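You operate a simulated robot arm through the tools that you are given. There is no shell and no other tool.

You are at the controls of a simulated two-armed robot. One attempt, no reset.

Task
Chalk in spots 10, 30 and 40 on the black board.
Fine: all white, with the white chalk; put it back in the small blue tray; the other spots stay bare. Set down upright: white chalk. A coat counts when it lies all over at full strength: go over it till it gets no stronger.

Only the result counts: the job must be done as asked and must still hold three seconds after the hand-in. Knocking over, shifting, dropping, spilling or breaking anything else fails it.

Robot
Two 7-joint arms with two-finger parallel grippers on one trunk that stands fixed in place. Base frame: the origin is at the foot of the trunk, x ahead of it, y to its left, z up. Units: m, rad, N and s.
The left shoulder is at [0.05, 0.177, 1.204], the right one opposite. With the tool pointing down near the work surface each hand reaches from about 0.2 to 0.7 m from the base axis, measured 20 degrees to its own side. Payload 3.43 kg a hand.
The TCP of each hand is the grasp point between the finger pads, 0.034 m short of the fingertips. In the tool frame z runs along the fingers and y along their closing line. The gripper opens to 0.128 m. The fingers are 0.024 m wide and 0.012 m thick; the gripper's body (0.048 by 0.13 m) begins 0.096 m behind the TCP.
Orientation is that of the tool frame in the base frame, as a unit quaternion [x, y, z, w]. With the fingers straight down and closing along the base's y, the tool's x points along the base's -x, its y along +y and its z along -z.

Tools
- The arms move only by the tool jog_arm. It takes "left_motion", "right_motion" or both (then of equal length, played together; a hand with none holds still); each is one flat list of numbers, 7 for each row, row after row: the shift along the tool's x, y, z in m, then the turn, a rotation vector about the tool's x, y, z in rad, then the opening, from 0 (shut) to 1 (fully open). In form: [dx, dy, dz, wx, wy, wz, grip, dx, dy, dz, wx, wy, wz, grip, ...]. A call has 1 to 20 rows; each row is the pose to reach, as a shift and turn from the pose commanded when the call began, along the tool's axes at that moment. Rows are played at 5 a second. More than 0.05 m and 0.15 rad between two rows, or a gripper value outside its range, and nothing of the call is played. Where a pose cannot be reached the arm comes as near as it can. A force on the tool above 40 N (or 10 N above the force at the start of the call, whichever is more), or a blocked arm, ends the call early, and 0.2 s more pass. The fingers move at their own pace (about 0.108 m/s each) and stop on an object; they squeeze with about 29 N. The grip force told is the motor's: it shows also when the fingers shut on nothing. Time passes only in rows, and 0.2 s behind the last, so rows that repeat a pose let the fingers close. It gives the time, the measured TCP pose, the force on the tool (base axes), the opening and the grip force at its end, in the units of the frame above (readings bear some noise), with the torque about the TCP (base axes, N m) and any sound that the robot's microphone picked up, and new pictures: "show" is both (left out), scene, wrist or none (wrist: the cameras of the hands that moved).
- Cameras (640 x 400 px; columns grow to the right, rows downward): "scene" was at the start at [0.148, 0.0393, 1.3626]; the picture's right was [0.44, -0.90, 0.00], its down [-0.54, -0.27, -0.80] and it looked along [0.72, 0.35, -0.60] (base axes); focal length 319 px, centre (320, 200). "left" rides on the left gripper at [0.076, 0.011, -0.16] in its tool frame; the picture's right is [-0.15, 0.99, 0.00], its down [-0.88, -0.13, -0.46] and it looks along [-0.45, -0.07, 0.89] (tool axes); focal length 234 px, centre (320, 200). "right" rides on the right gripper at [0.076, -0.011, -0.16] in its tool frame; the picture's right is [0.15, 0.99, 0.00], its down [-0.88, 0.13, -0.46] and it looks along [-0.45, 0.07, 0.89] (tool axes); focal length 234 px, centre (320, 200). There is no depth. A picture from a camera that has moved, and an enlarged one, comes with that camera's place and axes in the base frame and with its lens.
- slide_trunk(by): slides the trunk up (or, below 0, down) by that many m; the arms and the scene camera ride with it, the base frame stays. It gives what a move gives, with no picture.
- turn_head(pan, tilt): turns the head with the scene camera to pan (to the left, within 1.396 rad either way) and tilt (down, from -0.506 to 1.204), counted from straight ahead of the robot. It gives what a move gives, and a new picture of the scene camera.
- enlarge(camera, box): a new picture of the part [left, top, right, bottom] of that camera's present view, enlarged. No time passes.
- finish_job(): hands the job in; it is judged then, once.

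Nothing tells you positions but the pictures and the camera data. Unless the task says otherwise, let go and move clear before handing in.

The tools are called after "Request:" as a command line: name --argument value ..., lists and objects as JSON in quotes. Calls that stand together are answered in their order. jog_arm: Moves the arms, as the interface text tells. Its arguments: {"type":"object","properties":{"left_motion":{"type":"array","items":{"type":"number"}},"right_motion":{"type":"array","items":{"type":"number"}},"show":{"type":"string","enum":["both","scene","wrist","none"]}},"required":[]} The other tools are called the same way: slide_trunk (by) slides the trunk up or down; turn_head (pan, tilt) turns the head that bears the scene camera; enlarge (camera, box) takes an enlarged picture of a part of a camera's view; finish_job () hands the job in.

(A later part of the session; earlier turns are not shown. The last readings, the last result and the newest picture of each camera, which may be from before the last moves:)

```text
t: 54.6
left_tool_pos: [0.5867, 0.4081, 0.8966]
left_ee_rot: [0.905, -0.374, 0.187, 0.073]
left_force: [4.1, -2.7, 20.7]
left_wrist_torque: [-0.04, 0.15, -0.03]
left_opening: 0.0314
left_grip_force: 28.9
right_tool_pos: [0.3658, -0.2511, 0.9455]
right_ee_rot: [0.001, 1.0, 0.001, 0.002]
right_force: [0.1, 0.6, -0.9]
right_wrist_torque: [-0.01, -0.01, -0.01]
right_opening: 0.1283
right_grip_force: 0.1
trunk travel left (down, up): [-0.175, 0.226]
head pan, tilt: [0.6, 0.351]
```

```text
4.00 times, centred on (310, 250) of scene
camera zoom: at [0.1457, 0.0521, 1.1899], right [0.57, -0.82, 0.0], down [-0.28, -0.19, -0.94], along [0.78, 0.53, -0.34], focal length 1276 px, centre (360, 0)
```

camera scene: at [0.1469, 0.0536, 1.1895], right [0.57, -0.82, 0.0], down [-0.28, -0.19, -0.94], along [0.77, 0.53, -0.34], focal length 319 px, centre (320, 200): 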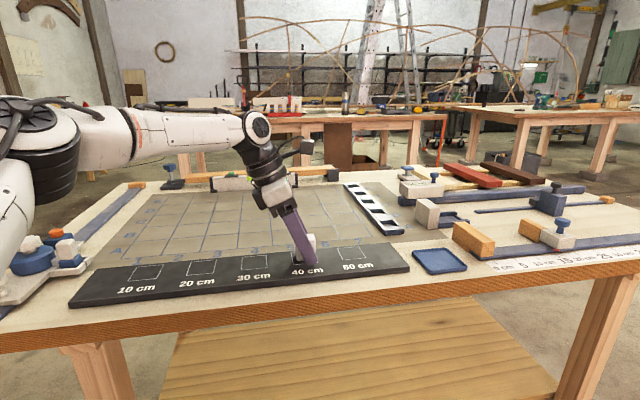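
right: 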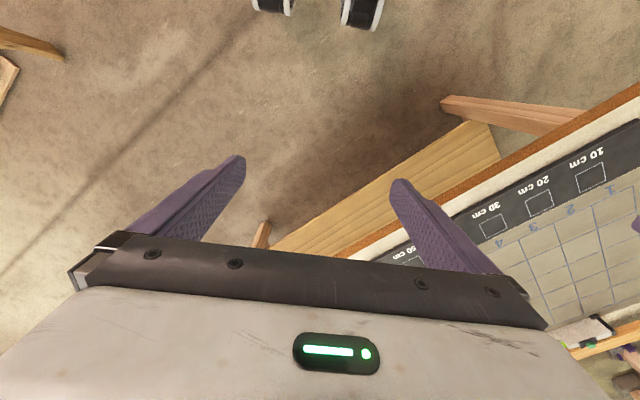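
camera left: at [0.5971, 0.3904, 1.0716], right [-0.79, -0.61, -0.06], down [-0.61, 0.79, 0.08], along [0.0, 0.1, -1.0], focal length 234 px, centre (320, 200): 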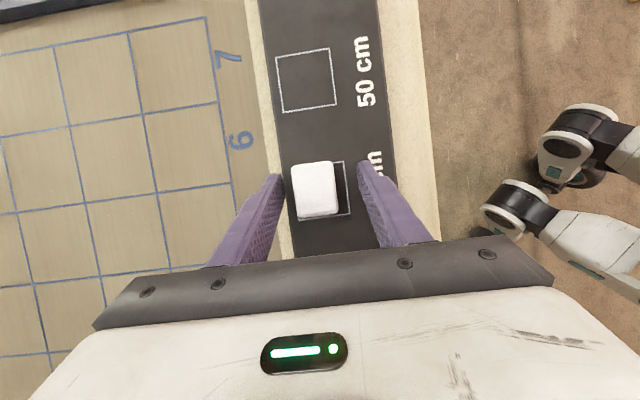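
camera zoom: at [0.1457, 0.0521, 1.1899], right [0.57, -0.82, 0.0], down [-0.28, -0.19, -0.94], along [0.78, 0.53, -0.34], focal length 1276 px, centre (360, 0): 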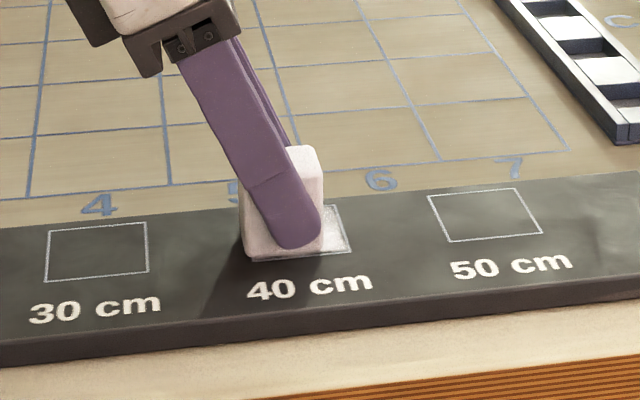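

The coat goes on, only within the box; the force of ~20 N is more than needed, so I ease the press and continue with the full raster over spot 40.

Request:
jog_arm --left_motion '[0.0005, -0.0065, -0.0011, 0, 0, 0, 0, 0.0189, -0.0065, 0.0067, 0, 0, 0, 0, 0.0189, -0.013, 0.0067, 0, 0, 0, 0, 0.0005, -0.013, -0.0011, 0, 0, 0, 0, 0.0005, -0.019, -0.0011, 0, 0, 0, 0, 0.0189, -0.019, 0.0067, 0, 0, 0, 0, 0.0189, -0.013, 0.0067, 0, 0, 0, 0, 0.0005, -0.013, -0.0011, 0, 0, 0, 0, 0.0005, -0.0065, -0.0011, 0, 0, 0, 0, 0.0189, -0.0065, 0.0067, 0, 0, 0, 0, 0.0189, 0, 0.0067, 0, 0, 0, 0, 0.0005, 0, -0.0011, 0, 0, 0, 0, 0.0005, 0.006, -0.0011, 0, 0, 0, 0, 0.0189, 0.006, 0.0067, 0, 0, 0, 0, 0.0097, -0.0065, 0.0028, 0, 0, 0, 0]' --show "none"

Request:
enlarge --camera "left" --box '[240, 110, 400, 260]'

Request:
enlarge --camera "scene" --box '[240, 200, 380, 300]'

```text
t: 57.8
left_tool_pos: [0.5977, 0.4054, 0.8957]
left_ee_rot: [0.906, -0.374, 0.185, 0.075]
left_force: [-0.5, -6.2, 13.8]
left_wrist_torque: [-0.22, 0.06, 0.03]
left_opening: 0.0311
left_grip_force: 28.9
right_tool_pos: [0.365, -0.2512, 0.9448]
right_ee_rot: [0.0, 1.0, 0.001, 0.001]
right_force: [-0.9, 0.1, -0.7]
right_wrist_torque: [0.0, -0.03, 0.03]
right_opening: 0.1279
right_grip_force: 0.0
trunk travel left (down, up): [-0.175, 0.226]
head pan, tilt: [0.6, 0.351]
```

```text
2.67 times, centred on (320, 185) of left
camera zoom: at [0.5952, 0.3928, 1.0734], right [-0.79, -0.6, -0.06], down [-0.61, 0.79, 0.07], along [0.0, 0.09, -1.0], focal length 624 px, centre (320, 240)
```

zoom: 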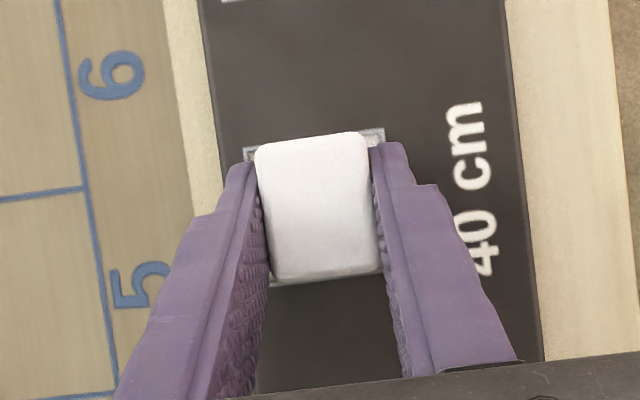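

```text
4.00 times, centred on (310, 250) of scene
camera zoom: at [0.1457, 0.0522, 1.1897], right [0.57, -0.82, 0.0], down [-0.28, -0.19, -0.94], along [0.78, 0.53, -0.34], focal length 1276 px, centre (360, 0)
```

zoom: 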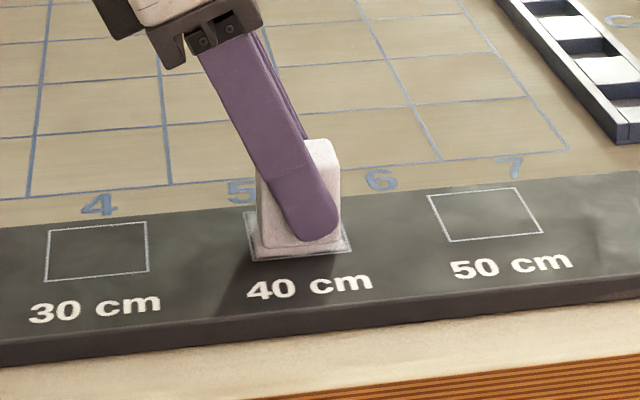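

I lift the chalk and shift back to inspect the coat on spot 40.

Request:
jog_arm --left_motion '[0.0116, 0, -0.0276, 0, 0, 0, 0, -0.016, 0, -0.0393, 0, 0, 0, 0, -0.0436, 0, -0.051, 0, 0, 0, 0, -0.0436, 0, -0.051, 0, 0, 0, 0]' --show "none"

Request:
enlarge --camera "left" --box '[260, 60, 400, 200]'

Request:
enlarge --camera "scene" --box '[270, 230, 350, 290]'

```text
t: 58.8
left_tool_pos: [0.5539, 0.4509, 0.9246]
left_ee_rot: [0.906, -0.375, 0.183, 0.076]
left_force: [-0.2, -0.3, -1.0]
left_wrist_torque: [0.02, 0.03, -0.03]
left_opening: 0.0313
left_grip_force: 29.2
right_tool_pos: [0.3666, -0.2493, 0.9456]
right_ee_rot: [0.0, 1.0, 0.0, 0.0]
right_force: [0.3, 0.3, 0.6]
right_wrist_torque: [-0.02, -0.01, -0.02]
right_opening: 0.1279
right_grip_force: 0.0
trunk travel left (down, up): [-0.175, 0.226]
head pan, tilt: [0.6, 0.351]
```

```text
2.86 times, centred on (330, 130) of left
camera zoom: at [0.5516, 0.4378, 1.1014], right [-0.79, -0.61, -0.06], down [-0.61, 0.79, 0.08], along [0.0, 0.1, -1.0], focal length 669 px, centre (291, 400)
```

zoom: 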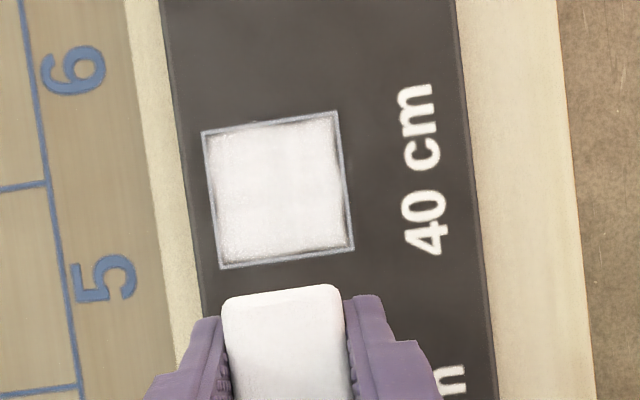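

```text
6.67 times, centred on (310, 260) of scene
camera zoom: at [0.1468, 0.0536, 1.1895], right [0.57, -0.82, 0.0], down [-0.28, -0.19, -0.94], along [0.77, 0.53, -0.34], focal length 2126 px, centre (387, -200)
```

zoom: 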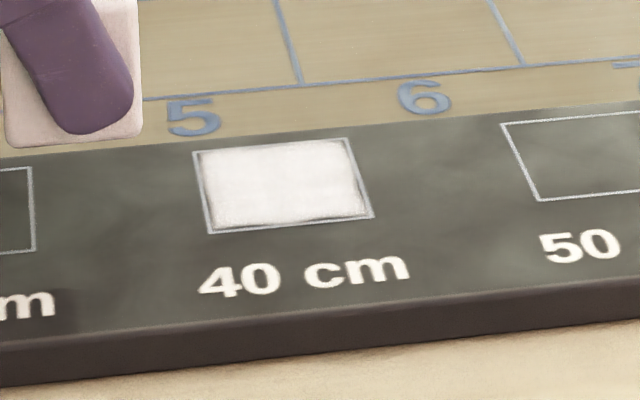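

Request:
enlarge --camera "left" --box '[298, 80, 346, 122]'

```text
9.52 times, centred on (322, 101) of left
camera zoom: at [0.5516, 0.4378, 1.1014], right [-0.79, -0.61, -0.06], down [-0.61, 0.79, 0.08], along [0.0, 0.1, -1.0], focal length 2230 px, centre (301, 1143)
```

zoom: 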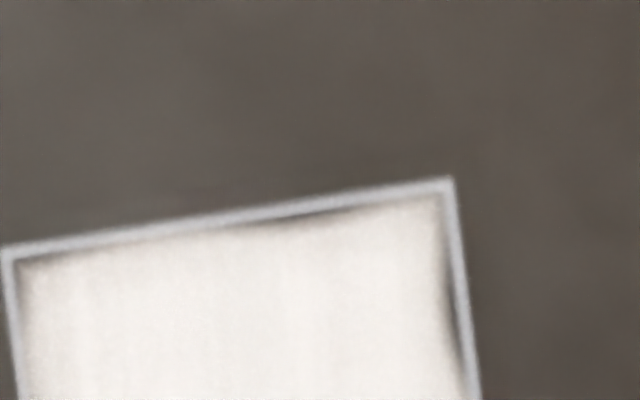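

Spot 40 is nearly full; thin gaps remain along the outline. I go back and rub again with slightly wider strokes (the coat stays inside the box).

Request:
jog_arm --left_motion '[0.0276, 0, 0.0117, 0, 0, 0, 0, 0.0552, 0, 0.0234, 0, 0, 0, 0, 0.0436, 0, 0.051, 0, 0, 0, 0, 0.0565, 0, 0.0564, 0, 0, 0, 0, 0.0565, -0.016, 0.0564, 0, 0, 0, 0, 0.0565, 0.016, 0.0564, 0, 0, 0, 0, 0.0307, 0.016, 0.0456, 0, 0, 0, 0, 0.0307, -0.016, 0.0456, 0, 0, 0, 0, 0.0565, -0.016, 0.0564, 0, 0, 0, 0, 0.0565, -0.008, 0.0564, 0, 0, 0, 0, 0.0307, -0.008, 0.0456, 0, 0, 0, 0, 0.0307, 0, 0.0456, 0, 0, 0, 0, 0.0565, 0, 0.0564, 0, 0, 0, 0, 0.0565, 0.008, 0.0564, 0, 0, 0, 0, 0.0307, 0.008, 0.0456, 0, 0, 0, 0, 0.0307, 0.016, 0.0456, 0, 0, 0, 0, 0.0565, 0.016, 0.0564, 0, 0, 0, 0, 0.0565, -0.016, 0.0564, 0, 0, 0, 0, 0.0307, -0.016, 0.0456, 0, 0, 0, 0, 0.0436, 0, 0.051, 0, 0, 0, 0]' --show "none"

Request:
jog_arm --left_motion '[0.0116, 0, -0.0276, 0, 0, 0, 0, -0.016, 0, -0.0393, 0, 0, 0, 0, -0.0436, 0, -0.051, 0, 0, 0, 0, -0.0436, 0, -0.051, 0, 0, 0, 0]' --show "none"

Request:
enlarge --camera "left" --box '[290, 75, 360, 165]'

Request:
enlarge --camera "scene" --box '[270, 230, 350, 290]'

```text
t: 63.0
left_tool_pos: [0.5983, 0.4075, 0.8943]
left_ee_rot: [0.906, -0.373, 0.185, 0.075]
left_force: [1.1, 1.3, 8.6]
left_wrist_torque: [-0.06, -0.05, 0.06]
left_opening: 0.0316
left_grip_force: 28.3
right_tool_pos: [0.366, -0.2493, 0.945]
right_ee_rot: [0.0, 1.0, 0.0, 0.001]
right_force: [0.2, 0.1, -0.4]
right_wrist_torque: [0.02, 0.0, 0.05]
right_opening: 0.1282
right_grip_force: 0.1
trunk travel left (down, up): [-0.175, 0.226]
head pan, tilt: [0.6, 0.351]
```

```text
t: 64.0
left_tool_pos: [0.5557, 0.4524, 0.9224]
left_ee_rot: [0.906, -0.375, 0.184, 0.075]
left_force: [-0.3, -0.8, -0.6]
left_wrist_torque: [0.0, 0.04, -0.01]
left_opening: 0.0313
left_grip_force: 28.9
right_tool_pos: [0.367, -0.2502, 0.945]
right_ee_rot: [0.0, 1.0, 0.0, 0.0]
right_force: [0.3, -0.3, 0.8]
right_wrist_torque: [0.0, 0.01, 0.01]
right_opening: 0.128
right_grip_force: 0.0
trunk travel left (down, up): [-0.175, 0.226]
head pan, tilt: [0.6, 0.351]
```

```text
4.44 times, centred on (325, 120) of left
camera zoom: at [0.5538, 0.4389, 1.0994], right [-0.79, -0.61, -0.06], down [-0.61, 0.79, 0.08], along [0.0, 0.1, -1.0], focal length 1041 px, centre (298, 556)
```

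zoom: 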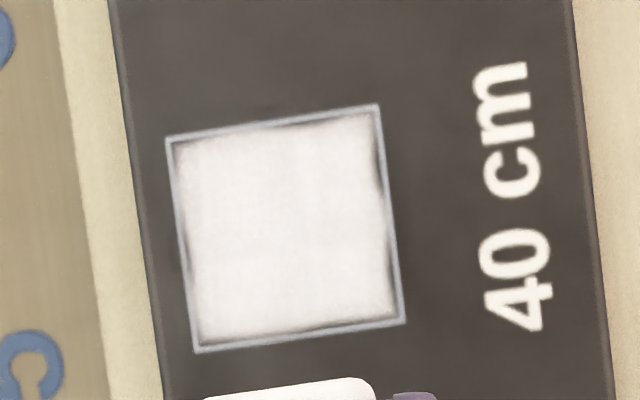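

```text
6.67 times, centred on (310, 260) of scene
camera zoom: at [0.1468, 0.0536, 1.1895], right [0.57, -0.82, 0.0], down [-0.28, -0.19, -0.94], along [0.77, 0.53, -0.34], focal length 2126 px, centre (387, -200)
```

zoom: 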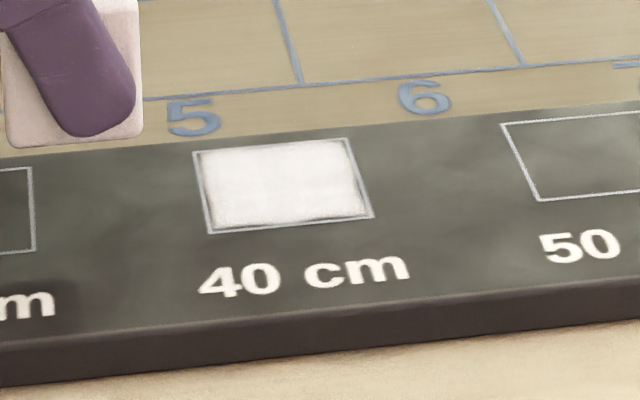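

Spot 40 looks fully and evenly white; nothing changed between passes beyond the ragged inner rim, so it's saturated. Next I move 0.1 m along the board to spot 30 and rub it the same way.

Request:
jog_arm --left_motion '[-0.0368, 0, -0.0156, 0, 0, 0, 0, -0.0484, 0, 0.012, 0, 0, 0, 0, -0.0355, 0, 0.0174, 0, 0, 0, 0, -0.0355, -0.016, 0.0174, 0, 0, 0, 0, -0.0613, -0.016, 0.0066, 0, 0, 0, 0, -0.0613, -0.008, 0.0066, 0, 0, 0, 0, -0.0355, -0.008, 0.0174, 0, 0, 0, 0, -0.0355, 0, 0.0174, 0, 0, 0, 0, -0.0613, 0, 0.0066, 0, 0, 0, 0, -0.0613, 0.008, 0.0066, 0, 0, 0, 0, -0.0355, 0.008, 0.0174, 0, 0, 0, 0, -0.0355, 0.016, 0.0174, 0, 0, 0, 0, -0.0613, 0.016, 0.0066, 0, 0, 0, 0, -0.0613, -0.016, 0.0066, 0, 0, 0, 0, -0.0548, -0.016, 0.0093, 0, 0, 0, 0, -0.0548, 0.016, 0.0093, 0, 0, 0, 0, -0.042, 0.016, 0.0147, 0, 0, 0, 0, -0.042, -0.016, 0.0147, 0, 0, 0, 0, -0.0355, -0.016, 0.0174, 0, 0, 0, 0, -0.0355, 0.016, 0.0174, 0, 0, 0, 0]' --show "none"

Request:
enlarge --camera "left" --box '[240, 110, 400, 260]'

Request:
enlarge --camera "scene" --box '[200, 210, 320, 300]'

```text
t: 68.2
left_tool_pos: [0.5277, 0.4573, 0.8946]
left_ee_rot: [0.906, -0.374, 0.184, 0.075]
left_force: [-1.8, 0.3, 3.5]
left_wrist_torque: [-0.03, 0.03, -0.07]
left_opening: 0.0315
left_grip_force: 29.1
right_tool_pos: [0.3678, -0.249, 0.9457]
right_ee_rot: [-0.001, 1.0, 0.0, 0.0]
right_force: [0.7, -0.8, 0.5]
right_wrist_torque: [0.01, 0.04, 0.01]
right_opening: 0.1281
right_grip_force: 0.1
trunk travel left (down, up): [-0.175, 0.226]
head pan, tilt: [0.6, 0.351]
```

```text
2.67 times, centred on (320, 185) of left
camera zoom: at [0.5239, 0.4444, 1.0716], right [-0.79, -0.61, -0.06], down [-0.61, 0.79, 0.08], along [0.0, 0.1, -1.0], focal length 624 px, centre (320, 240)
```

zoom: 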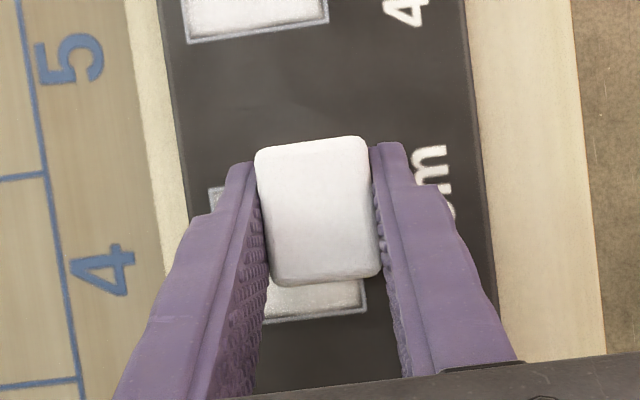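

```text
4.44 times, centred on (260, 255) of scene
camera zoom: at [0.1467, 0.0534, 1.1896], right [0.57, -0.82, 0.0], down [-0.28, -0.19, -0.94], along [0.77, 0.53, -0.34], focal length 1417 px, centre (587, -44)
```

zoom: 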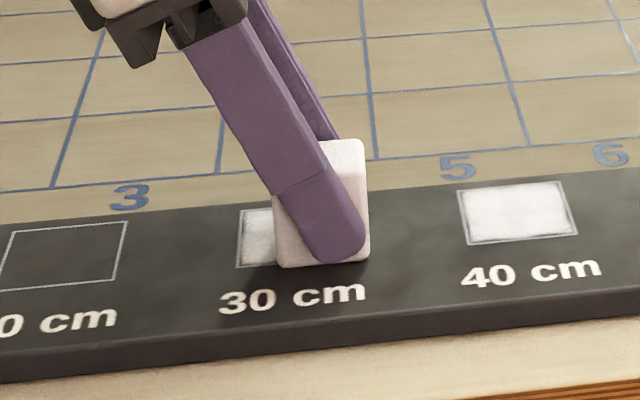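

Request:
jog_arm --left_motion '[-0.0004, -0.032, 0.0009, 0, 0, 0, 0, -0.0262, -0.032, -0.01, 0, 0, 0, 0, -0.0262, -0.024, -0.01, 0, 0, 0, 0, -0.0004, -0.024, 0.0009, 0, 0, 0, 0, -0.0004, -0.016, 0.0009, 0, 0, 0, 0, -0.0262, -0.016, -0.01, 0, 0, 0, 0, -0.0262, -0.008, -0.01, 0, 0, 0, 0, -0.0004, -0.008, 0.0009, 0, 0, 0, 0, -0.0004, 0, 0.0009, 0, 0, 0, 0, -0.0262, 0, -0.01, 0, 0, 0, 0, -0.0262, -0.032, -0.01, 0, 0, 0, 0, -0.0133, -0.032, -0.0045, 0, 0, 0, 0, -0.0133, 0, -0.0045, 0, 0, 0, 0, -0.0133, -0.016, -0.0045, 0, 0, 0, 0]' --show "none"

Request:
jog_arm --left_motion '[0.0116, 0, -0.0276, 0, 0, 0, 0, -0.016, 0, -0.0393, 0, 0, 0, 0, -0.0436, 0, -0.051, 0, 0, 0, 0, -0.0436, 0, -0.051, 0, 0, 0, 0]' --show "none"

Request:
enlarge --camera "left" --box '[290, 75, 360, 165]'

Request:
enlarge --camera "scene" --box '[200, 220, 320, 300]'

```text
t: 71.2
left_tool_pos: [0.5271, 0.4772, 0.8938]
left_ee_rot: [0.906, -0.374, 0.184, 0.075]
left_force: [0.0, -2.2, 5.9]
left_wrist_torque: [-0.18, -0.07, -0.03]
left_opening: 0.0314
left_grip_force: 28.6
right_tool_pos: [0.3672, -0.2499, 0.9439]
right_ee_rot: [-0.001, 1.0, -0.001, 0.0]
right_force: [-0.1, 1.3, -0.8]
right_wrist_torque: [0.0, -0.02, -0.02]
right_opening: 0.1282
right_grip_force: 0.0
trunk travel left (down, up): [-0.175, 0.226]
head pan, tilt: [0.6, 0.351]
```

```text
t: 72.2
left_tool_pos: [0.4848, 0.521, 0.9242]
left_ee_rot: [0.906, -0.374, 0.183, 0.075]
left_force: [-0.6, -0.6, -1.8]
left_wrist_torque: [0.01, 0.01, 0.0]
left_opening: 0.0312
left_grip_force: 28.7
right_tool_pos: [0.3651, -0.2493, 0.9452]
right_ee_rot: [0.0, 1.0, 0.0, 0.0]
right_force: [-0.1, 0.4, -0.5]
right_wrist_torque: [0.01, -0.01, 0.02]
right_opening: 0.1279
right_grip_force: 0.1
trunk travel left (down, up): [-0.175, 0.226]
head pan, tilt: [0.6, 0.351]
```

```text
4.44 times, centred on (325, 120) of left
camera zoom: at [0.4818, 0.5079, 1.102], right [-0.79, -0.61, -0.06], down [-0.61, 0.79, 0.08], along [0.0, 0.1, -1.0], focal length 1041 px, centre (298, 556)
```

zoom: 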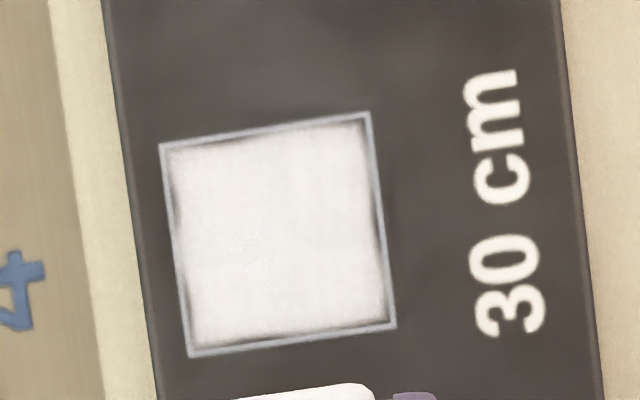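

```text
5.00 times, centred on (260, 260) of scene
camera zoom: at [0.1468, 0.0536, 1.1895], right [0.57, -0.82, 0.0], down [-0.28, -0.19, -0.94], along [0.77, 0.53, -0.34], focal length 1594 px, centre (620, -100)
```

zoom: 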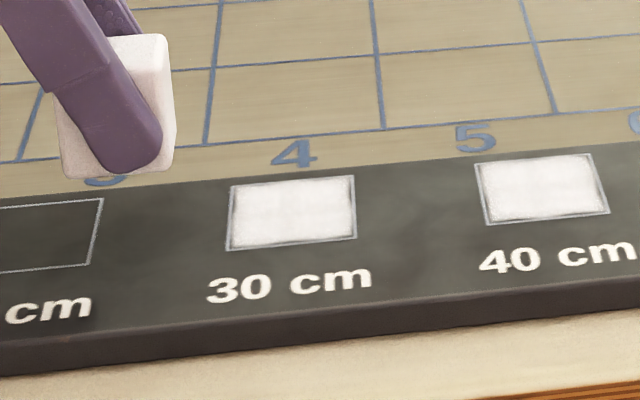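

Spot 30 looks like spot 40 now; I'll give it one more full pass to be sure it's saturated, then compare.

Request:
jog_arm --left_motion '[0.0276, 0, 0.0117, 0, 0, 0, 0, 0.0552, 0, 0.0234, 0, 0, 0, 0, 0.0433, 0, 0.0516, 0, 0, 0, 0, 0.0562, 0, 0.057, 0, 0, 0, 0, 0.0562, -0.016, 0.057, 0, 0, 0, 0, 0.0304, -0.016, 0.0462, 0, 0, 0, 0, 0.0304, -0.01, 0.0462, 0, 0, 0, 0, 0.0562, -0.01, 0.057, 0, 0, 0, 0, 0.0562, -0.004, 0.057, 0, 0, 0, 0, 0.0304, -0.004, 0.0462, 0, 0, 0, 0, 0.0304, 0.003, 0.0462, 0, 0, 0, 0, 0.0562, 0.003, 0.057, 0, 0, 0, 0, 0.0562, 0.01, 0.057, 0, 0, 0, 0, 0.0304, 0.01, 0.0462, 0, 0, 0, 0, 0.0304, 0.016, 0.0462, 0, 0, 0, 0, 0.0562, 0.016, 0.057, 0, 0, 0, 0, 0.0562, -0.016, 0.057, 0, 0, 0, 0, 0.0304, -0.016, 0.0462, 0, 0, 0, 0, 0.0304, 0.016, 0.0462, 0, 0, 0, 0, 0.0433, 0, 0.0516, 0, 0, 0, 0]' --show "none"

Request:
jog_arm --left_motion '[0.0116, 0, -0.0276, 0, 0, 0, 0, -0.016, 0, -0.0393, 0, 0, 0, 0, -0.0436, 0, -0.051, 0, 0, 0, 0, -0.0436, 0, -0.051, 0, 0, 0, 0]' --show "none"

Request:
enlarge --camera "left" --box '[290, 75, 360, 165]'

Request:
enlarge --camera "scene" --box '[200, 220, 320, 300]'

```text
t: 76.4
left_tool_pos: [0.5269, 0.4781, 0.8932]
left_ee_rot: [0.906, -0.374, 0.184, 0.077]
left_force: [-0.6, -1.2, 3.4]
left_wrist_torque: [-0.15, -0.06, 0.01]
left_opening: 0.0314
left_grip_force: 28.7
right_tool_pos: [0.3669, -0.2494, 0.9464]
right_ee_rot: [0.001, 1.0, 0.0, 0.0]
right_force: [0.0, -0.8, 0.3]
right_wrist_torque: [0.01, -0.06, -0.01]
right_opening: 0.1279
right_grip_force: 0.1
trunk travel left (down, up): [-0.175, 0.226]
head pan, tilt: [0.6, 0.351]
```

```text
t: 77.4
left_tool_pos: [0.4863, 0.5233, 0.9232]
left_ee_rot: [0.906, -0.373, 0.184, 0.076]
left_force: [0.9, 0.3, -1.6]
left_wrist_torque: [-0.05, 0.0, -0.02]
left_opening: 0.0315
left_grip_force: 29.3
right_tool_pos: [0.3664, -0.2495, 0.9443]
right_ee_rot: [0.0, 1.0, 0.0, 0.0]
right_force: [-0.8, -0.9, -1.1]
right_wrist_torque: [0.0, 0.0, 0.03]
right_opening: 0.128
right_grip_force: 0.1
trunk travel left (down, up): [-0.175, 0.226]
head pan, tilt: [0.6, 0.351]
```

```text
4.44 times, centred on (325, 120) of left
camera zoom: at [0.4828, 0.5097, 1.1004], right [-0.79, -0.61, -0.06], down [-0.61, 0.79, 0.08], along [0.0, 0.1, -1.0], focal length 1041 px, centre (298, 556)
```

zoom: 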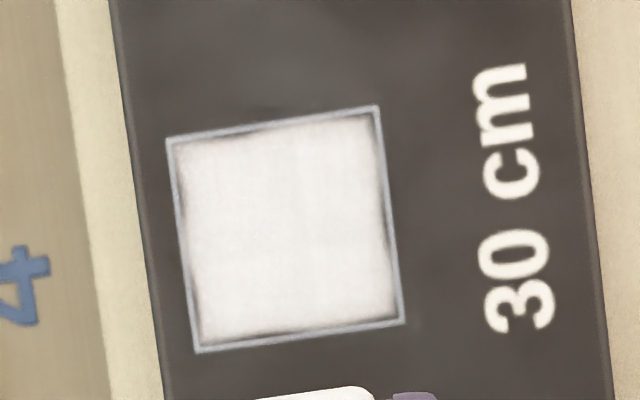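

```text
5.00 times, centred on (260, 260) of scene
camera zoom: at [0.1468, 0.0536, 1.1895], right [0.57, -0.82, 0.0], down [-0.28, -0.19, -0.94], along [0.77, 0.53, -0.34], focal length 1594 px, centre (620, -100)
```

zoom: 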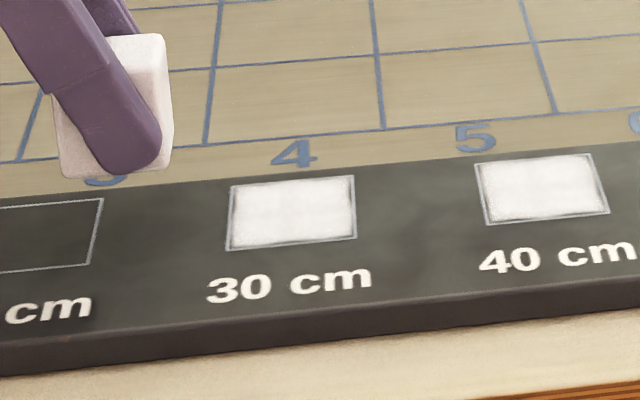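

Request:
enlarge --camera "scene" --box '[180, 180, 260, 260]'

Request:
enlarge --camera "left" --box '[260, 140, 380, 230]'

```text
5.00 times, centred on (220, 220) of scene
camera zoom: at [0.1468, 0.0536, 1.1895], right [0.57, -0.82, 0.0], down [-0.28, -0.19, -0.94], along [0.77, 0.53, -0.34], focal length 1594 px, centre (820, 100)
```

zoom: 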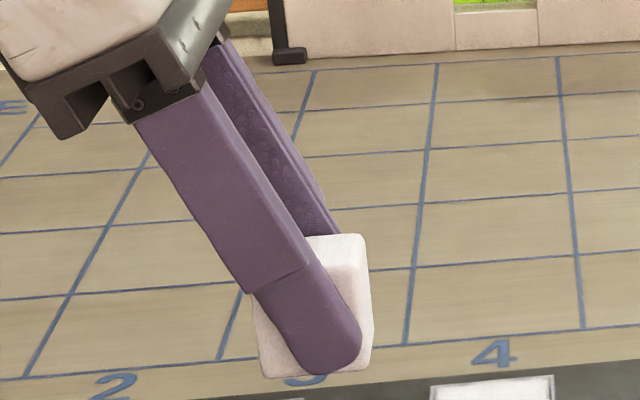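

```text
4.44 times, centred on (320, 185) of left
camera zoom: at [0.4828, 0.5097, 1.1004], right [-0.79, -0.61, -0.06], down [-0.61, 0.79, 0.08], along [0.0, 0.1, -1.0], focal length 1041 px, centre (320, 267)
```

zoom: 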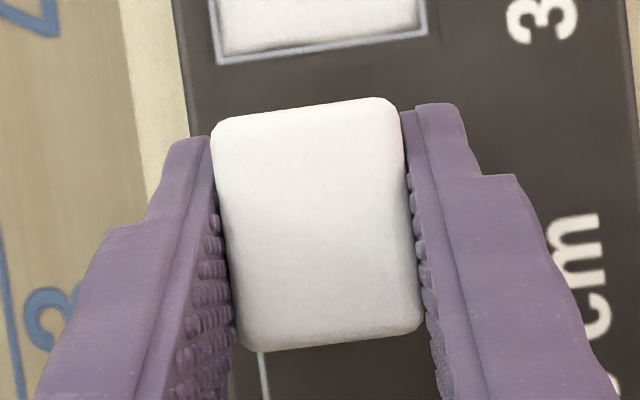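

The chalk is still upright in the grip. I carry it 3 cm above the board over to spot 10 and check alignment before touching down.

Request:
jog_arm --left_motion '[-0.0322, 0, -0.0136, 0, 0, 0, 0, -0.0645, 0, -0.0272, 0, 0, 0, 0, -0.0967, 0, -0.0408, 0, 0, 0, 0, -0.1289, 0, -0.0545, 0, 0, 0, 0, -0.1289, 0, -0.0545, 0, 0, 0, 0]'

Request:
enlarge --camera "left" --box '[240, 110, 400, 260]'

Request:
enlarge --camera "scene" --box '[60, 200, 260, 320]'

```text
t: 78.6
left_tool_pos: [0.3859, 0.6209, 0.9224]
left_ee_rot: [0.906, -0.374, 0.183, 0.075]
left_force: [0.9, -0.4, -0.5]
left_wrist_torque: [-0.03, 0.0, 0.01]
left_opening: 0.0315
left_grip_force: 29.2
right_tool_pos: [0.3666, -0.2497, 0.9455]
right_ee_rot: [0.0, 1.0, 0.0, 0.0]
right_force: [0.6, -1.0, -1.0]
right_wrist_torque: [-0.03, -0.02, -0.02]
right_opening: 0.128
right_grip_force: 0.1
trunk travel left (down, up): [-0.175, 0.226]
head pan, tilt: [0.6, 0.351]
camera scene: at [0.1468, 0.0537, 1.1895], right [0.57, -0.82, 0.0], down [-0.28, -0.19, -0.94], along [0.77, 0.53, -0.34], focal length 319 px, centre (320, 200)
camera left: at [0.383, 0.6088, 1.0988], right [-0.79, -0.61, -0.06], down [-0.61, 0.79, 0.08], along [0.0, 0.1, -1.0], focal length 234 px, centre (320, 200)
```

scene: 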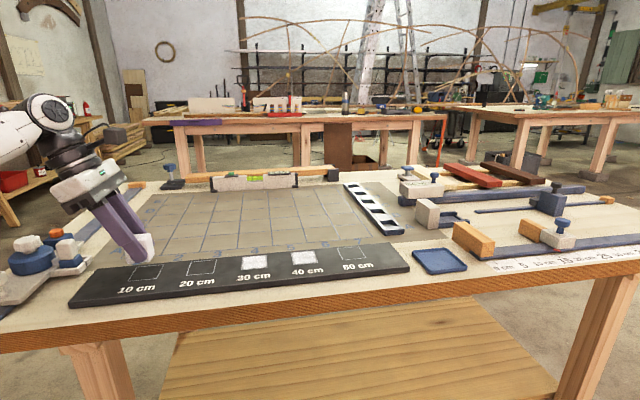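
left: 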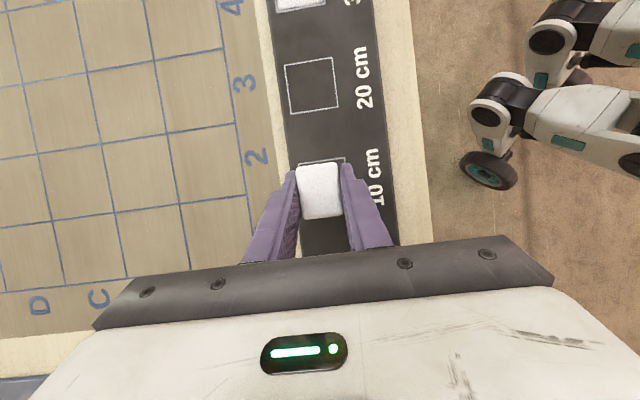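

```text
2.67 times, centred on (320, 185) of left
camera zoom: at [0.383, 0.6088, 1.0988], right [-0.79, -0.61, -0.06], down [-0.61, 0.79, 0.08], along [0.0, 0.1, -1.0], focal length 624 px, centre (320, 240)
```

zoom: 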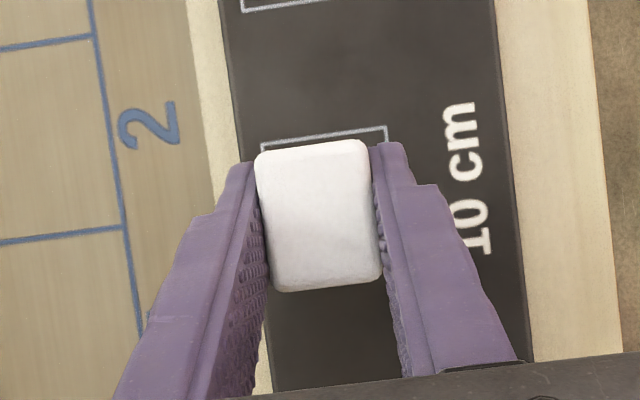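

```text
3.20 times, centred on (160, 260) of scene
camera zoom: at [0.1468, 0.0537, 1.1895], right [0.57, -0.82, 0.0], down [-0.28, -0.19, -0.94], along [0.77, 0.53, -0.34], focal length 1020 px, centre (832, 8)
```

zoom: 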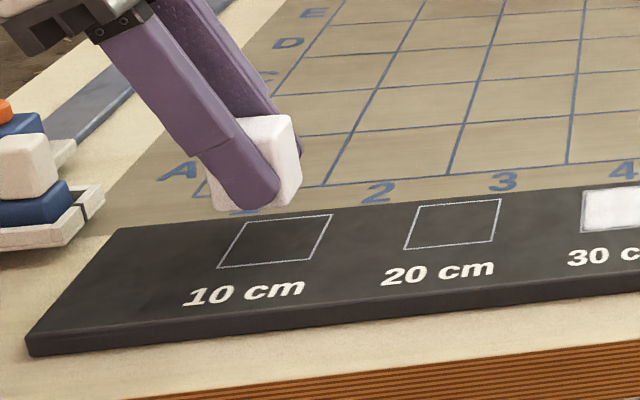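

Spot 10's near corners place its centre at (0.3895, 0.616), matching; the chalk is within ~3 mm. I touch down at the centre and check the force.

Request:
jog_arm --left_motion '[-0.005, 0, 0.0145, 0, 0, 0, 0, -0.0099, 0, 0.0285, 0, 0, 0, 0, -0.0104, 0, 0.0298, 0, 0, 0, 0]' --show "none"

Request:
enlarge --camera "scene" --box '[80, 220, 200, 310]'

```text
t: 79.4
left_tool_pos: [0.3871, 0.6193, 0.8923]
left_ee_rot: [0.906, -0.374, 0.186, 0.075]
left_force: [-2.5, 2.8, 7.7]
left_wrist_torque: [-0.02, 0.11, -0.04]
left_opening: 0.0314
left_grip_force: 29.0
right_tool_pos: [0.366, -0.2497, 0.9463]
right_ee_rot: [0.0, 1.0, 0.0, 0.0]
right_force: [1.5, 0.1, -0.6]
right_wrist_torque: [-0.02, 0.01, 0.0]
right_opening: 0.1279
right_grip_force: 0.1
trunk travel left (down, up): [-0.175, 0.226]
head pan, tilt: [0.6, 0.351]
```

```text
4.44 times, centred on (140, 265) of scene
camera zoom: at [0.1463, 0.0531, 1.1898], right [0.57, -0.82, 0.0], down [-0.28, -0.19, -0.94], along [0.77, 0.53, -0.34], focal length 1417 px, centre (1120, -89)
```

zoom: 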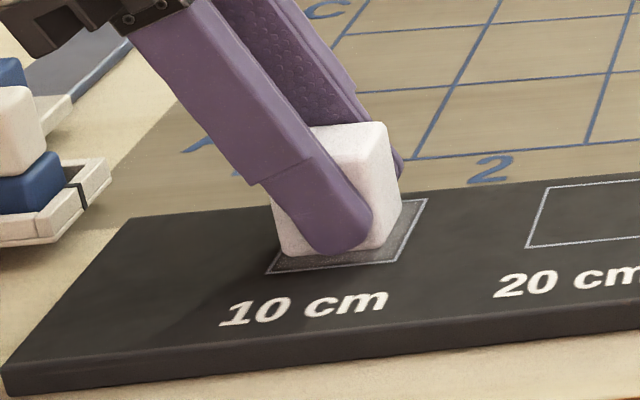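

The fingertips have crept to ~3 mm above the board because the chalk slid up a little in the grip. I'll let it stand on spot 10, raise the fingers 6 mm and re-grip.

Request:
jog_arm --left_motion '[0.0005, 0, -0.0011, 0, 0, 0, 0, 0.0005, 0, -0.0011, 0, 0, 0, 0.3, 0.0005, 0, -0.0011, 0, 0, 0, 0.38, 0.0024, 0, -0.0057, 0, 0, 0, 0.38, 0.0024, 0, -0.0057, 0, 0, 0, 0.38, 0.0024, 0, -0.0057, 0, 0, 0, 0.28, 0.0024, 0, -0.0057, 0, 0, 0, 0.15, 0.0024, 0, -0.0057, 0, 0, 0, 0, 0.0024, 0, -0.0057, 0, 0, 0, 0]' --show "none"

Request:
enlarge --camera "scene" --box '[80, 220, 200, 310]'

Request:
enlarge --camera "left" --box '[240, 110, 400, 260]'

```text
t: 81.4
left_tool_pos: [0.3882, 0.618, 0.897]
left_ee_rot: [0.906, -0.374, 0.183, 0.076]
left_force: [-0.7, 0.4, 0.9]
left_wrist_torque: [-0.04, 0.03, 0.0]
left_opening: 0.0313
left_grip_force: 29.0
right_tool_pos: [0.3663, -0.2495, 0.9459]
right_ee_rot: [0.0, 1.0, 0.0, 0.0]
right_force: [-0.1, -0.4, 0.6]
right_wrist_torque: [0.0, 0.02, 0.02]
right_opening: 0.1281
right_grip_force: 0.0
trunk travel left (down, up): [-0.175, 0.226]
head pan, tilt: [0.6, 0.351]
```

```text
4.44 times, centred on (140, 265) of scene
camera zoom: at [0.1468, 0.0535, 1.1895], right [0.57, -0.82, 0.0], down [-0.28, -0.19, -0.94], along [0.77, 0.53, -0.34], focal length 1417 px, centre (1120, -89)
```

zoom: 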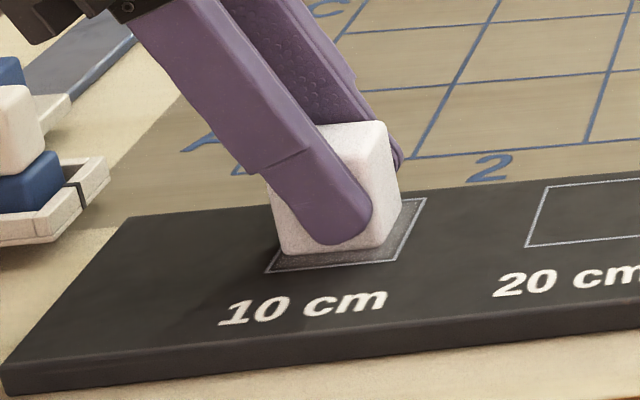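

```text
2.67 times, centred on (320, 185) of left
camera zoom: at [0.3845, 0.6054, 1.0745], right [-0.79, -0.61, -0.06], down [-0.61, 0.79, 0.08], along [0.0, 0.1, -1.0], focal length 624 px, centre (320, 240)
```

zoom: 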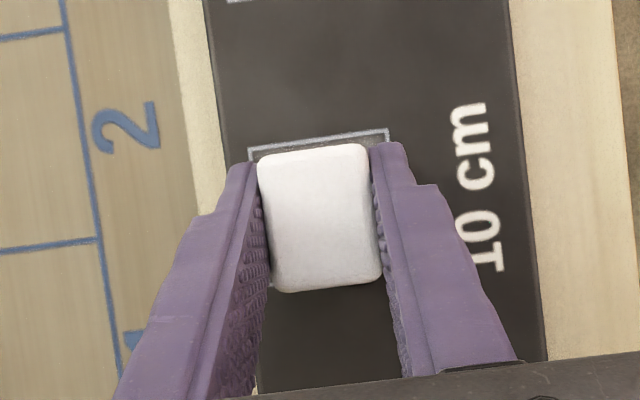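

Re-gripped with the fingertips ~7 mm off the board. Now I rub spot 10 with the full raster at a light press.

Request:
jog_arm --left_motion '[0.0012, 0, 0.0022, 0, 0, 0, 0, 0.0141, 0, 0.0076, 0, 0, 0, 0, 0.0141, -0.016, 0.0076, 0, 0, 0, 0, -0.0117, -0.016, -0.0033, 0, 0, 0, 0, -0.0117, -0.01, -0.0033, 0, 0, 0, 0, 0.0141, -0.01, 0.0076, 0, 0, 0, 0, 0.0141, -0.004, 0.0076, 0, 0, 0, 0, -0.0117, -0.004, -0.0033, 0, 0, 0, 0, -0.0117, 0.003, -0.0033, 0, 0, 0, 0, 0.0141, 0.003, 0.0076, 0, 0, 0, 0, 0.0141, 0.01, 0.0076, 0, 0, 0, 0, -0.0117, 0.01, -0.0033, 0, 0, 0, 0, -0.0117, 0.016, -0.0033, 0, 0, 0, 0, 0.0141, 0.016, 0.0076, 0, 0, 0, 0, 0.0141, -0.016, 0.0076, 0, 0, 0, 0, 0.0077, -0.016, 0.0049, 0, 0, 0, 0, 0.0077, 0.016, 0.0049, 0, 0, 0, 0, -0.0052, 0.016, -0.0005, 0, 0, 0, 0, -0.0052, -0.016, -0.0005, 0, 0, 0, 0, 0.0012, 0, 0.0022, 0, 0, 0, 0]' --show "none"

Request:
enlarge --camera "scene" --box '[80, 220, 200, 310]'

```text
t: 84.6
left_tool_pos: [0.3993, 0.6153, 0.8914]
left_ee_rot: [0.907, -0.374, 0.175, 0.082]
left_force: [-0.3, -2.8, 18.4]
left_wrist_torque: [0.14, -0.19, -0.3]
left_opening: 0.0311
left_grip_force: 29.1
right_tool_pos: [0.3662, -0.2511, 0.9463]
right_ee_rot: [-0.001, 1.0, 0.001, 0.001]
right_force: [0.6, -0.2, 0.3]
right_wrist_torque: [-0.02, 0.0, -0.01]
right_opening: 0.1279
right_grip_force: 0.2
trunk travel left (down, up): [-0.175, 0.226]
head pan, tilt: [0.6, 0.351]
stopped in row 16 (left hand): the force on the tool passed its limit at 63 N (the readings are from after the stop); the commanded pose is now the measured one
```

```text
4.44 times, centred on (140, 265) of scene
camera zoom: at [0.1453, 0.0518, 1.19], right [0.57, -0.82, 0.0], down [-0.28, -0.19, -0.94], along [0.78, 0.53, -0.34], focal length 1417 px, centre (1120, -89)
```

zoom: 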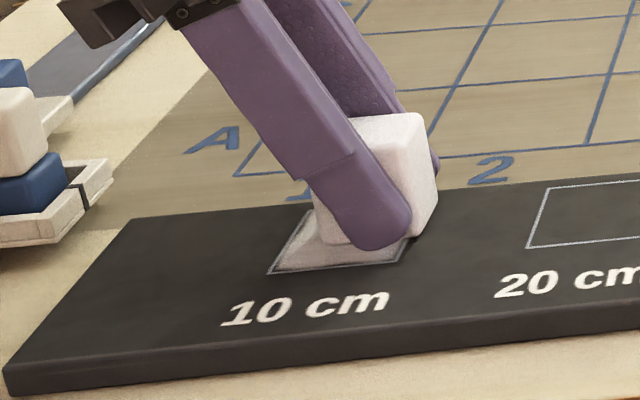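

The move was stopped by a force spike (63 N) partway through. I look closely at the chalk, fingers and surroundings before moving anything.

Request:
enlarge --camera "left" --box '[240, 110, 400, 260]'

Request:
enlarge --camera "scene" --box '[120, 230, 180, 275]'

Request:
enlarge --camera "scene" --box '[0, 80, 200, 320]'

```text
2.67 times, centred on (320, 185) of left
camera zoom: at [0.4011, 0.6018, 1.0672], right [-0.8, -0.6, -0.04], down [-0.6, 0.79, 0.09], along [-0.02, 0.09, -1.0], focal length 624 px, centre (320, 240)
```

zoom: 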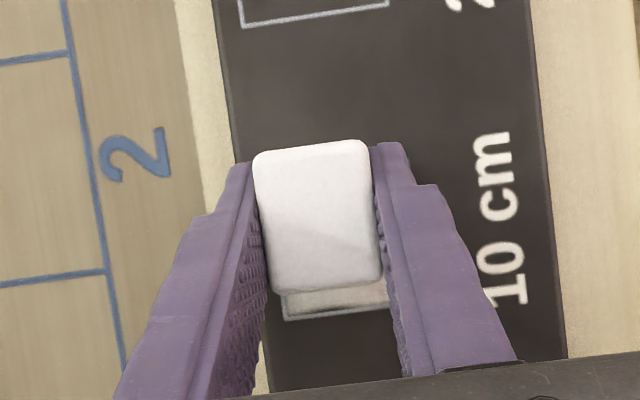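

```text
8.89 times, centred on (150, 252) of scene
camera zoom: at [0.1453, 0.0518, 1.19], right [0.57, -0.82, 0.0], down [-0.28, -0.19, -0.94], along [0.78, 0.53, -0.34], focal length 2834 px, centre (1831, -267)
```

zoom: 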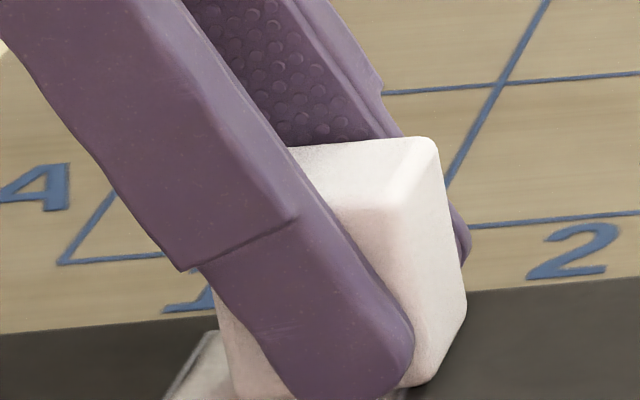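

```text
1.67 times, centred on (100, 200) of scene
camera zoom: at [0.1453, 0.0518, 1.19], right [0.57, -0.82, 0.0], down [-0.28, -0.19, -0.94], along [0.78, 0.53, -0.34], focal length 532 px, centre (687, 200)
```

zoom: 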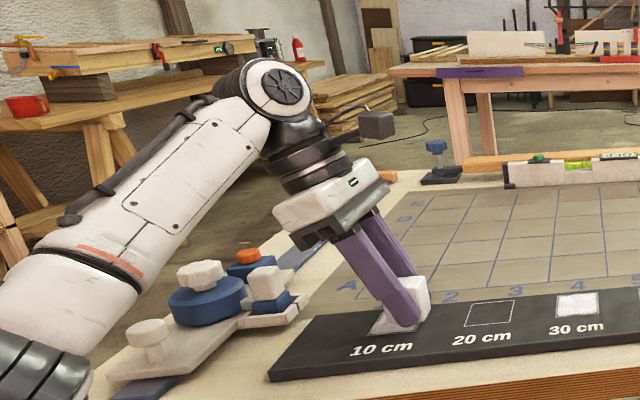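

The hand is near full stretch here (strokes across the board are radial for the arm), which likely caused the dip and force spike. I lift the chalk straight up and restore the hand's orientation, then inspect.

Request:
jog_arm --left_motion '[0.0038, 0.0002, -0.0092, 0.004, 0.0026, 0.001, 0, 0.0091, 0.0004, -0.0222, 0.01, 0.006, 0.002, 0, 0.0152, 0.0007, -0.037, 0.0167, 0.0103, 0.0042, 0, 0.0152, 0.0007, -0.037, 0.0167, 0.0103, 0.0042, 0]'

Request:
enlarge --camera "left" --box '[240, 110, 400, 260]'

Request:
enlarge --camera "scene" --box '[80, 200, 200, 300]'

```text
t: 85.6
left_tool_pos: [0.4022, 0.6161, 0.9237]
left_ee_rot: [0.907, -0.373, 0.176, 0.079]
left_force: [0.8, -0.2, -1.3]
left_wrist_torque: [0.01, -0.02, 0.01]
left_opening: 0.0318
left_grip_force: 29.1
right_tool_pos: [0.3653, -0.2481, 0.9453]
right_ee_rot: [0.0, 1.0, 0.0, 0.0]
right_force: [0.2, -0.4, 0.5]
right_wrist_torque: [0.0, 0.0, 0.0]
right_opening: 0.128
right_grip_force: 0.1
trunk travel left (down, up): [-0.175, 0.226]
head pan, tilt: [0.6, 0.351]
camera scene: at [0.147, 0.0537, 1.1894], right [0.57, -0.82, 0.0], down [-0.28, -0.19, -0.94], along [0.77, 0.53, -0.34], focal length 319 px, centre (320, 200)
camera left: at [0.4019, 0.6035, 1.1006], right [-0.79, -0.61, -0.04], down [-0.61, 0.79, 0.09], along [-0.02, 0.1, -1.0], focal length 234 px, centre (320, 200)
```

scene: 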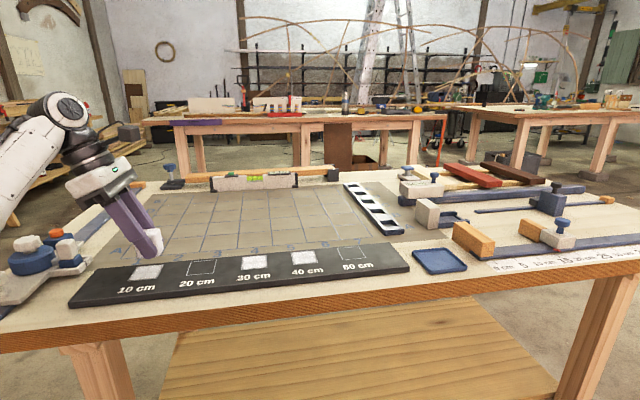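
left: 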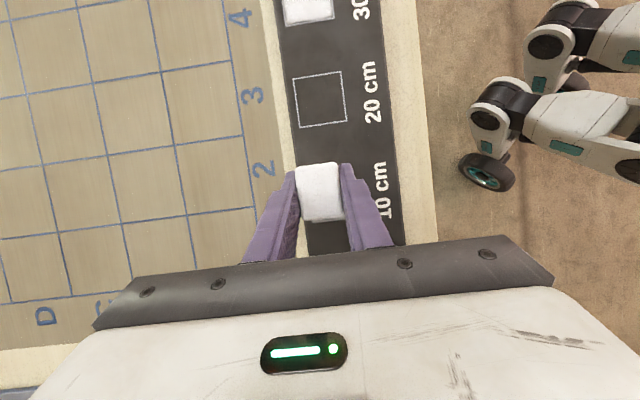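

```text
2.67 times, centred on (320, 185) of left
camera zoom: at [0.4019, 0.6035, 1.1006], right [-0.79, -0.61, -0.04], down [-0.61, 0.79, 0.09], along [-0.02, 0.1, -1.0], focal length 624 px, centre (320, 240)
```

zoom: 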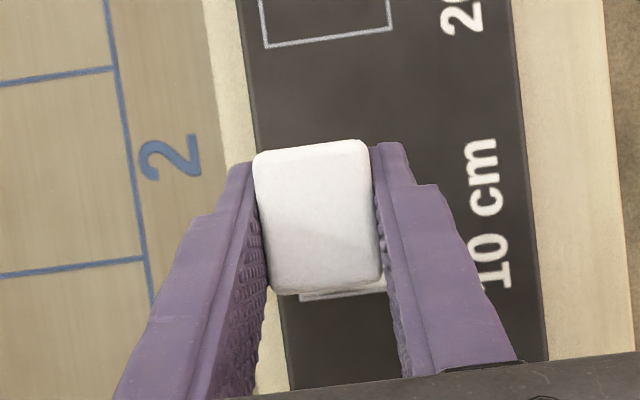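

```text
4.00 times, centred on (140, 250) of scene
camera zoom: at [0.147, 0.0537, 1.1894], right [0.57, -0.82, 0.0], down [-0.28, -0.19, -0.94], along [0.77, 0.53, -0.34], focal length 1276 px, centre (1040, 0)
```

zoom: 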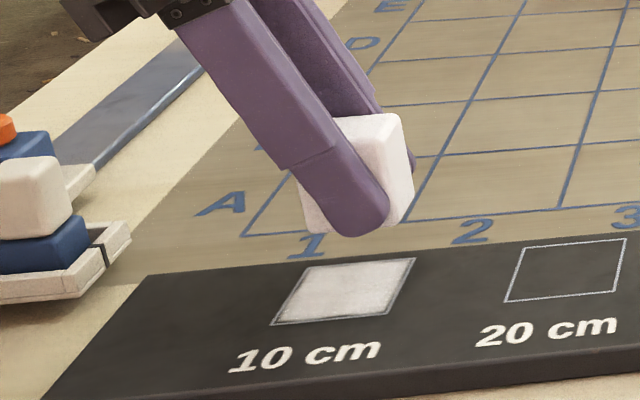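

Spot 10 has a partial coat so far, and the chalk slid up again in the grip (~3 mm left below the fingertips). I'll set it down gently near the centre of spot 10, then re-grip from a less stretched posture.

Request:
jog_arm --left_motion '[-0.01, 0.0044, 0.011, 0, 0, 0, 0, -0.02, 0.0087, 0.0222, 0, 0, 0, 0, -0.0208, 0.0087, 0.0241, 0, 0, 0, 0, -0.0212, 0.0087, 0.0252, 0, 0, 0, 0, -0.0212, 0.0087, 0.0252, 0, 0, 0, 0]' --show "none"

Request:
enlarge --camera "scene" --box '[80, 210, 200, 300]'

```text
t: 86.8
left_tool_pos: [0.3883, 0.6164, 0.8925]
left_ee_rot: [0.907, -0.373, 0.177, 0.079]
left_force: [0.6, 0.1, -1.8]
left_wrist_torque: [-0.03, -0.02, 0.01]
left_opening: 0.0316
left_grip_force: 29.0
right_tool_pos: [0.3679, -0.2493, 0.9451]
right_ee_rot: [0.0, 1.0, 0.0, 0.0]
right_force: [0.8, 0.4, -0.3]
right_wrist_torque: [0.0, -0.01, -0.01]
right_opening: 0.128
right_grip_force: 0.1
trunk travel left (down, up): [-0.175, 0.226]
head pan, tilt: [0.6, 0.351]
```

```text
4.44 times, centred on (140, 255) of scene
camera zoom: at [0.1469, 0.0536, 1.1895], right [0.57, -0.82, 0.0], down [-0.28, -0.19, -0.94], along [0.77, 0.53, -0.34], focal length 1417 px, centre (1120, -44)
```

zoom: 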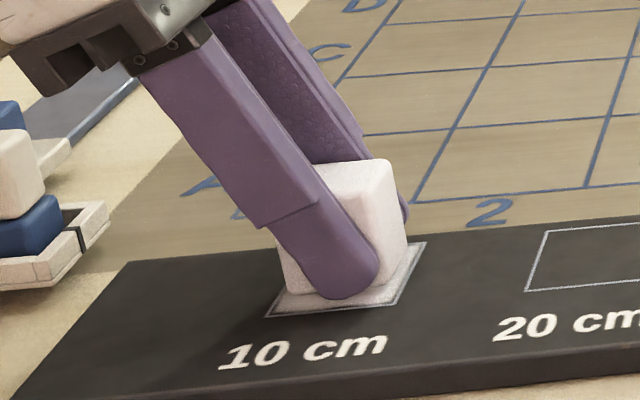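

Request:
jog_arm --left_motion '[-0.0004, 0, 0.0009, 0, 0, 0, 0, -0.0006, 0, 0.0014, 0, 0, 0, 0, -0.0006, 0, 0.0014, 0, 0, 0, 0]' --show "none"

```text
t: 87.6
left_tool_pos: [0.3872, 0.6154, 0.8917]
left_ee_rot: [0.907, -0.373, 0.177, 0.078]
left_force: [0.9, 0.2, -1.3]
left_wrist_torque: [0.02, -0.03, -0.04]
left_opening: 0.0315
left_grip_force: 29.1
right_tool_pos: [0.3663, -0.2495, 0.9461]
right_ee_rot: [-0.001, 1.0, 0.0, 0.0]
right_force: [0.3, -0.1, 0.1]
right_wrist_torque: [-0.02, -0.03, -0.01]
right_opening: 0.1279
right_grip_force: 0.1
trunk travel left (down, up): [-0.175, 0.226]
head pan, tilt: [0.6, 0.351]
```

Request:
jog_arm --left_motion '[-0.0003, 0, 0.0006, 0, 0, 0, 0, -0.0004, 0, 0.0009, 0, 0, 0, 0, -0.0004, 0, 0.0009, 0, 0, 0, 0]' --show "none"

Request:
enlarge --camera "scene" --box '[120, 230, 180, 275]'

```text
t: 88.4
left_tool_pos: [0.3885, 0.6164, 0.8905]
left_ee_rot: [0.907, -0.374, 0.177, 0.078]
left_force: [0.2, -0.4, -0.8]
left_wrist_torque: [0.03, -0.02, 0.02]
left_opening: 0.0312
left_grip_force: 29.5
right_tool_pos: [0.3673, -0.2495, 0.9455]
right_ee_rot: [0.001, 1.0, -0.001, 0.0]
right_force: [0.1, -0.1, 0.2]
right_wrist_torque: [0.03, 0.0, -0.01]
right_opening: 0.1281
right_grip_force: 0.1
trunk travel left (down, up): [-0.175, 0.226]
head pan, tilt: [0.6, 0.351]
```

```text
8.89 times, centred on (150, 252) of scene
camera zoom: at [0.147, 0.0536, 1.1895], right [0.57, -0.82, 0.0], down [-0.28, -0.19, -0.94], along [0.77, 0.53, -0.34], focal length 2834 px, centre (1831, -267)
```

zoom: 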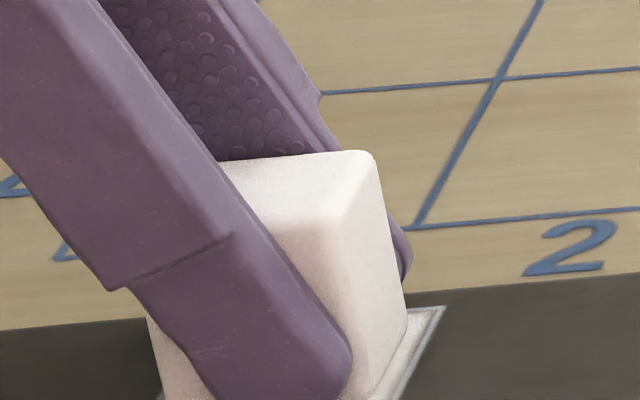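

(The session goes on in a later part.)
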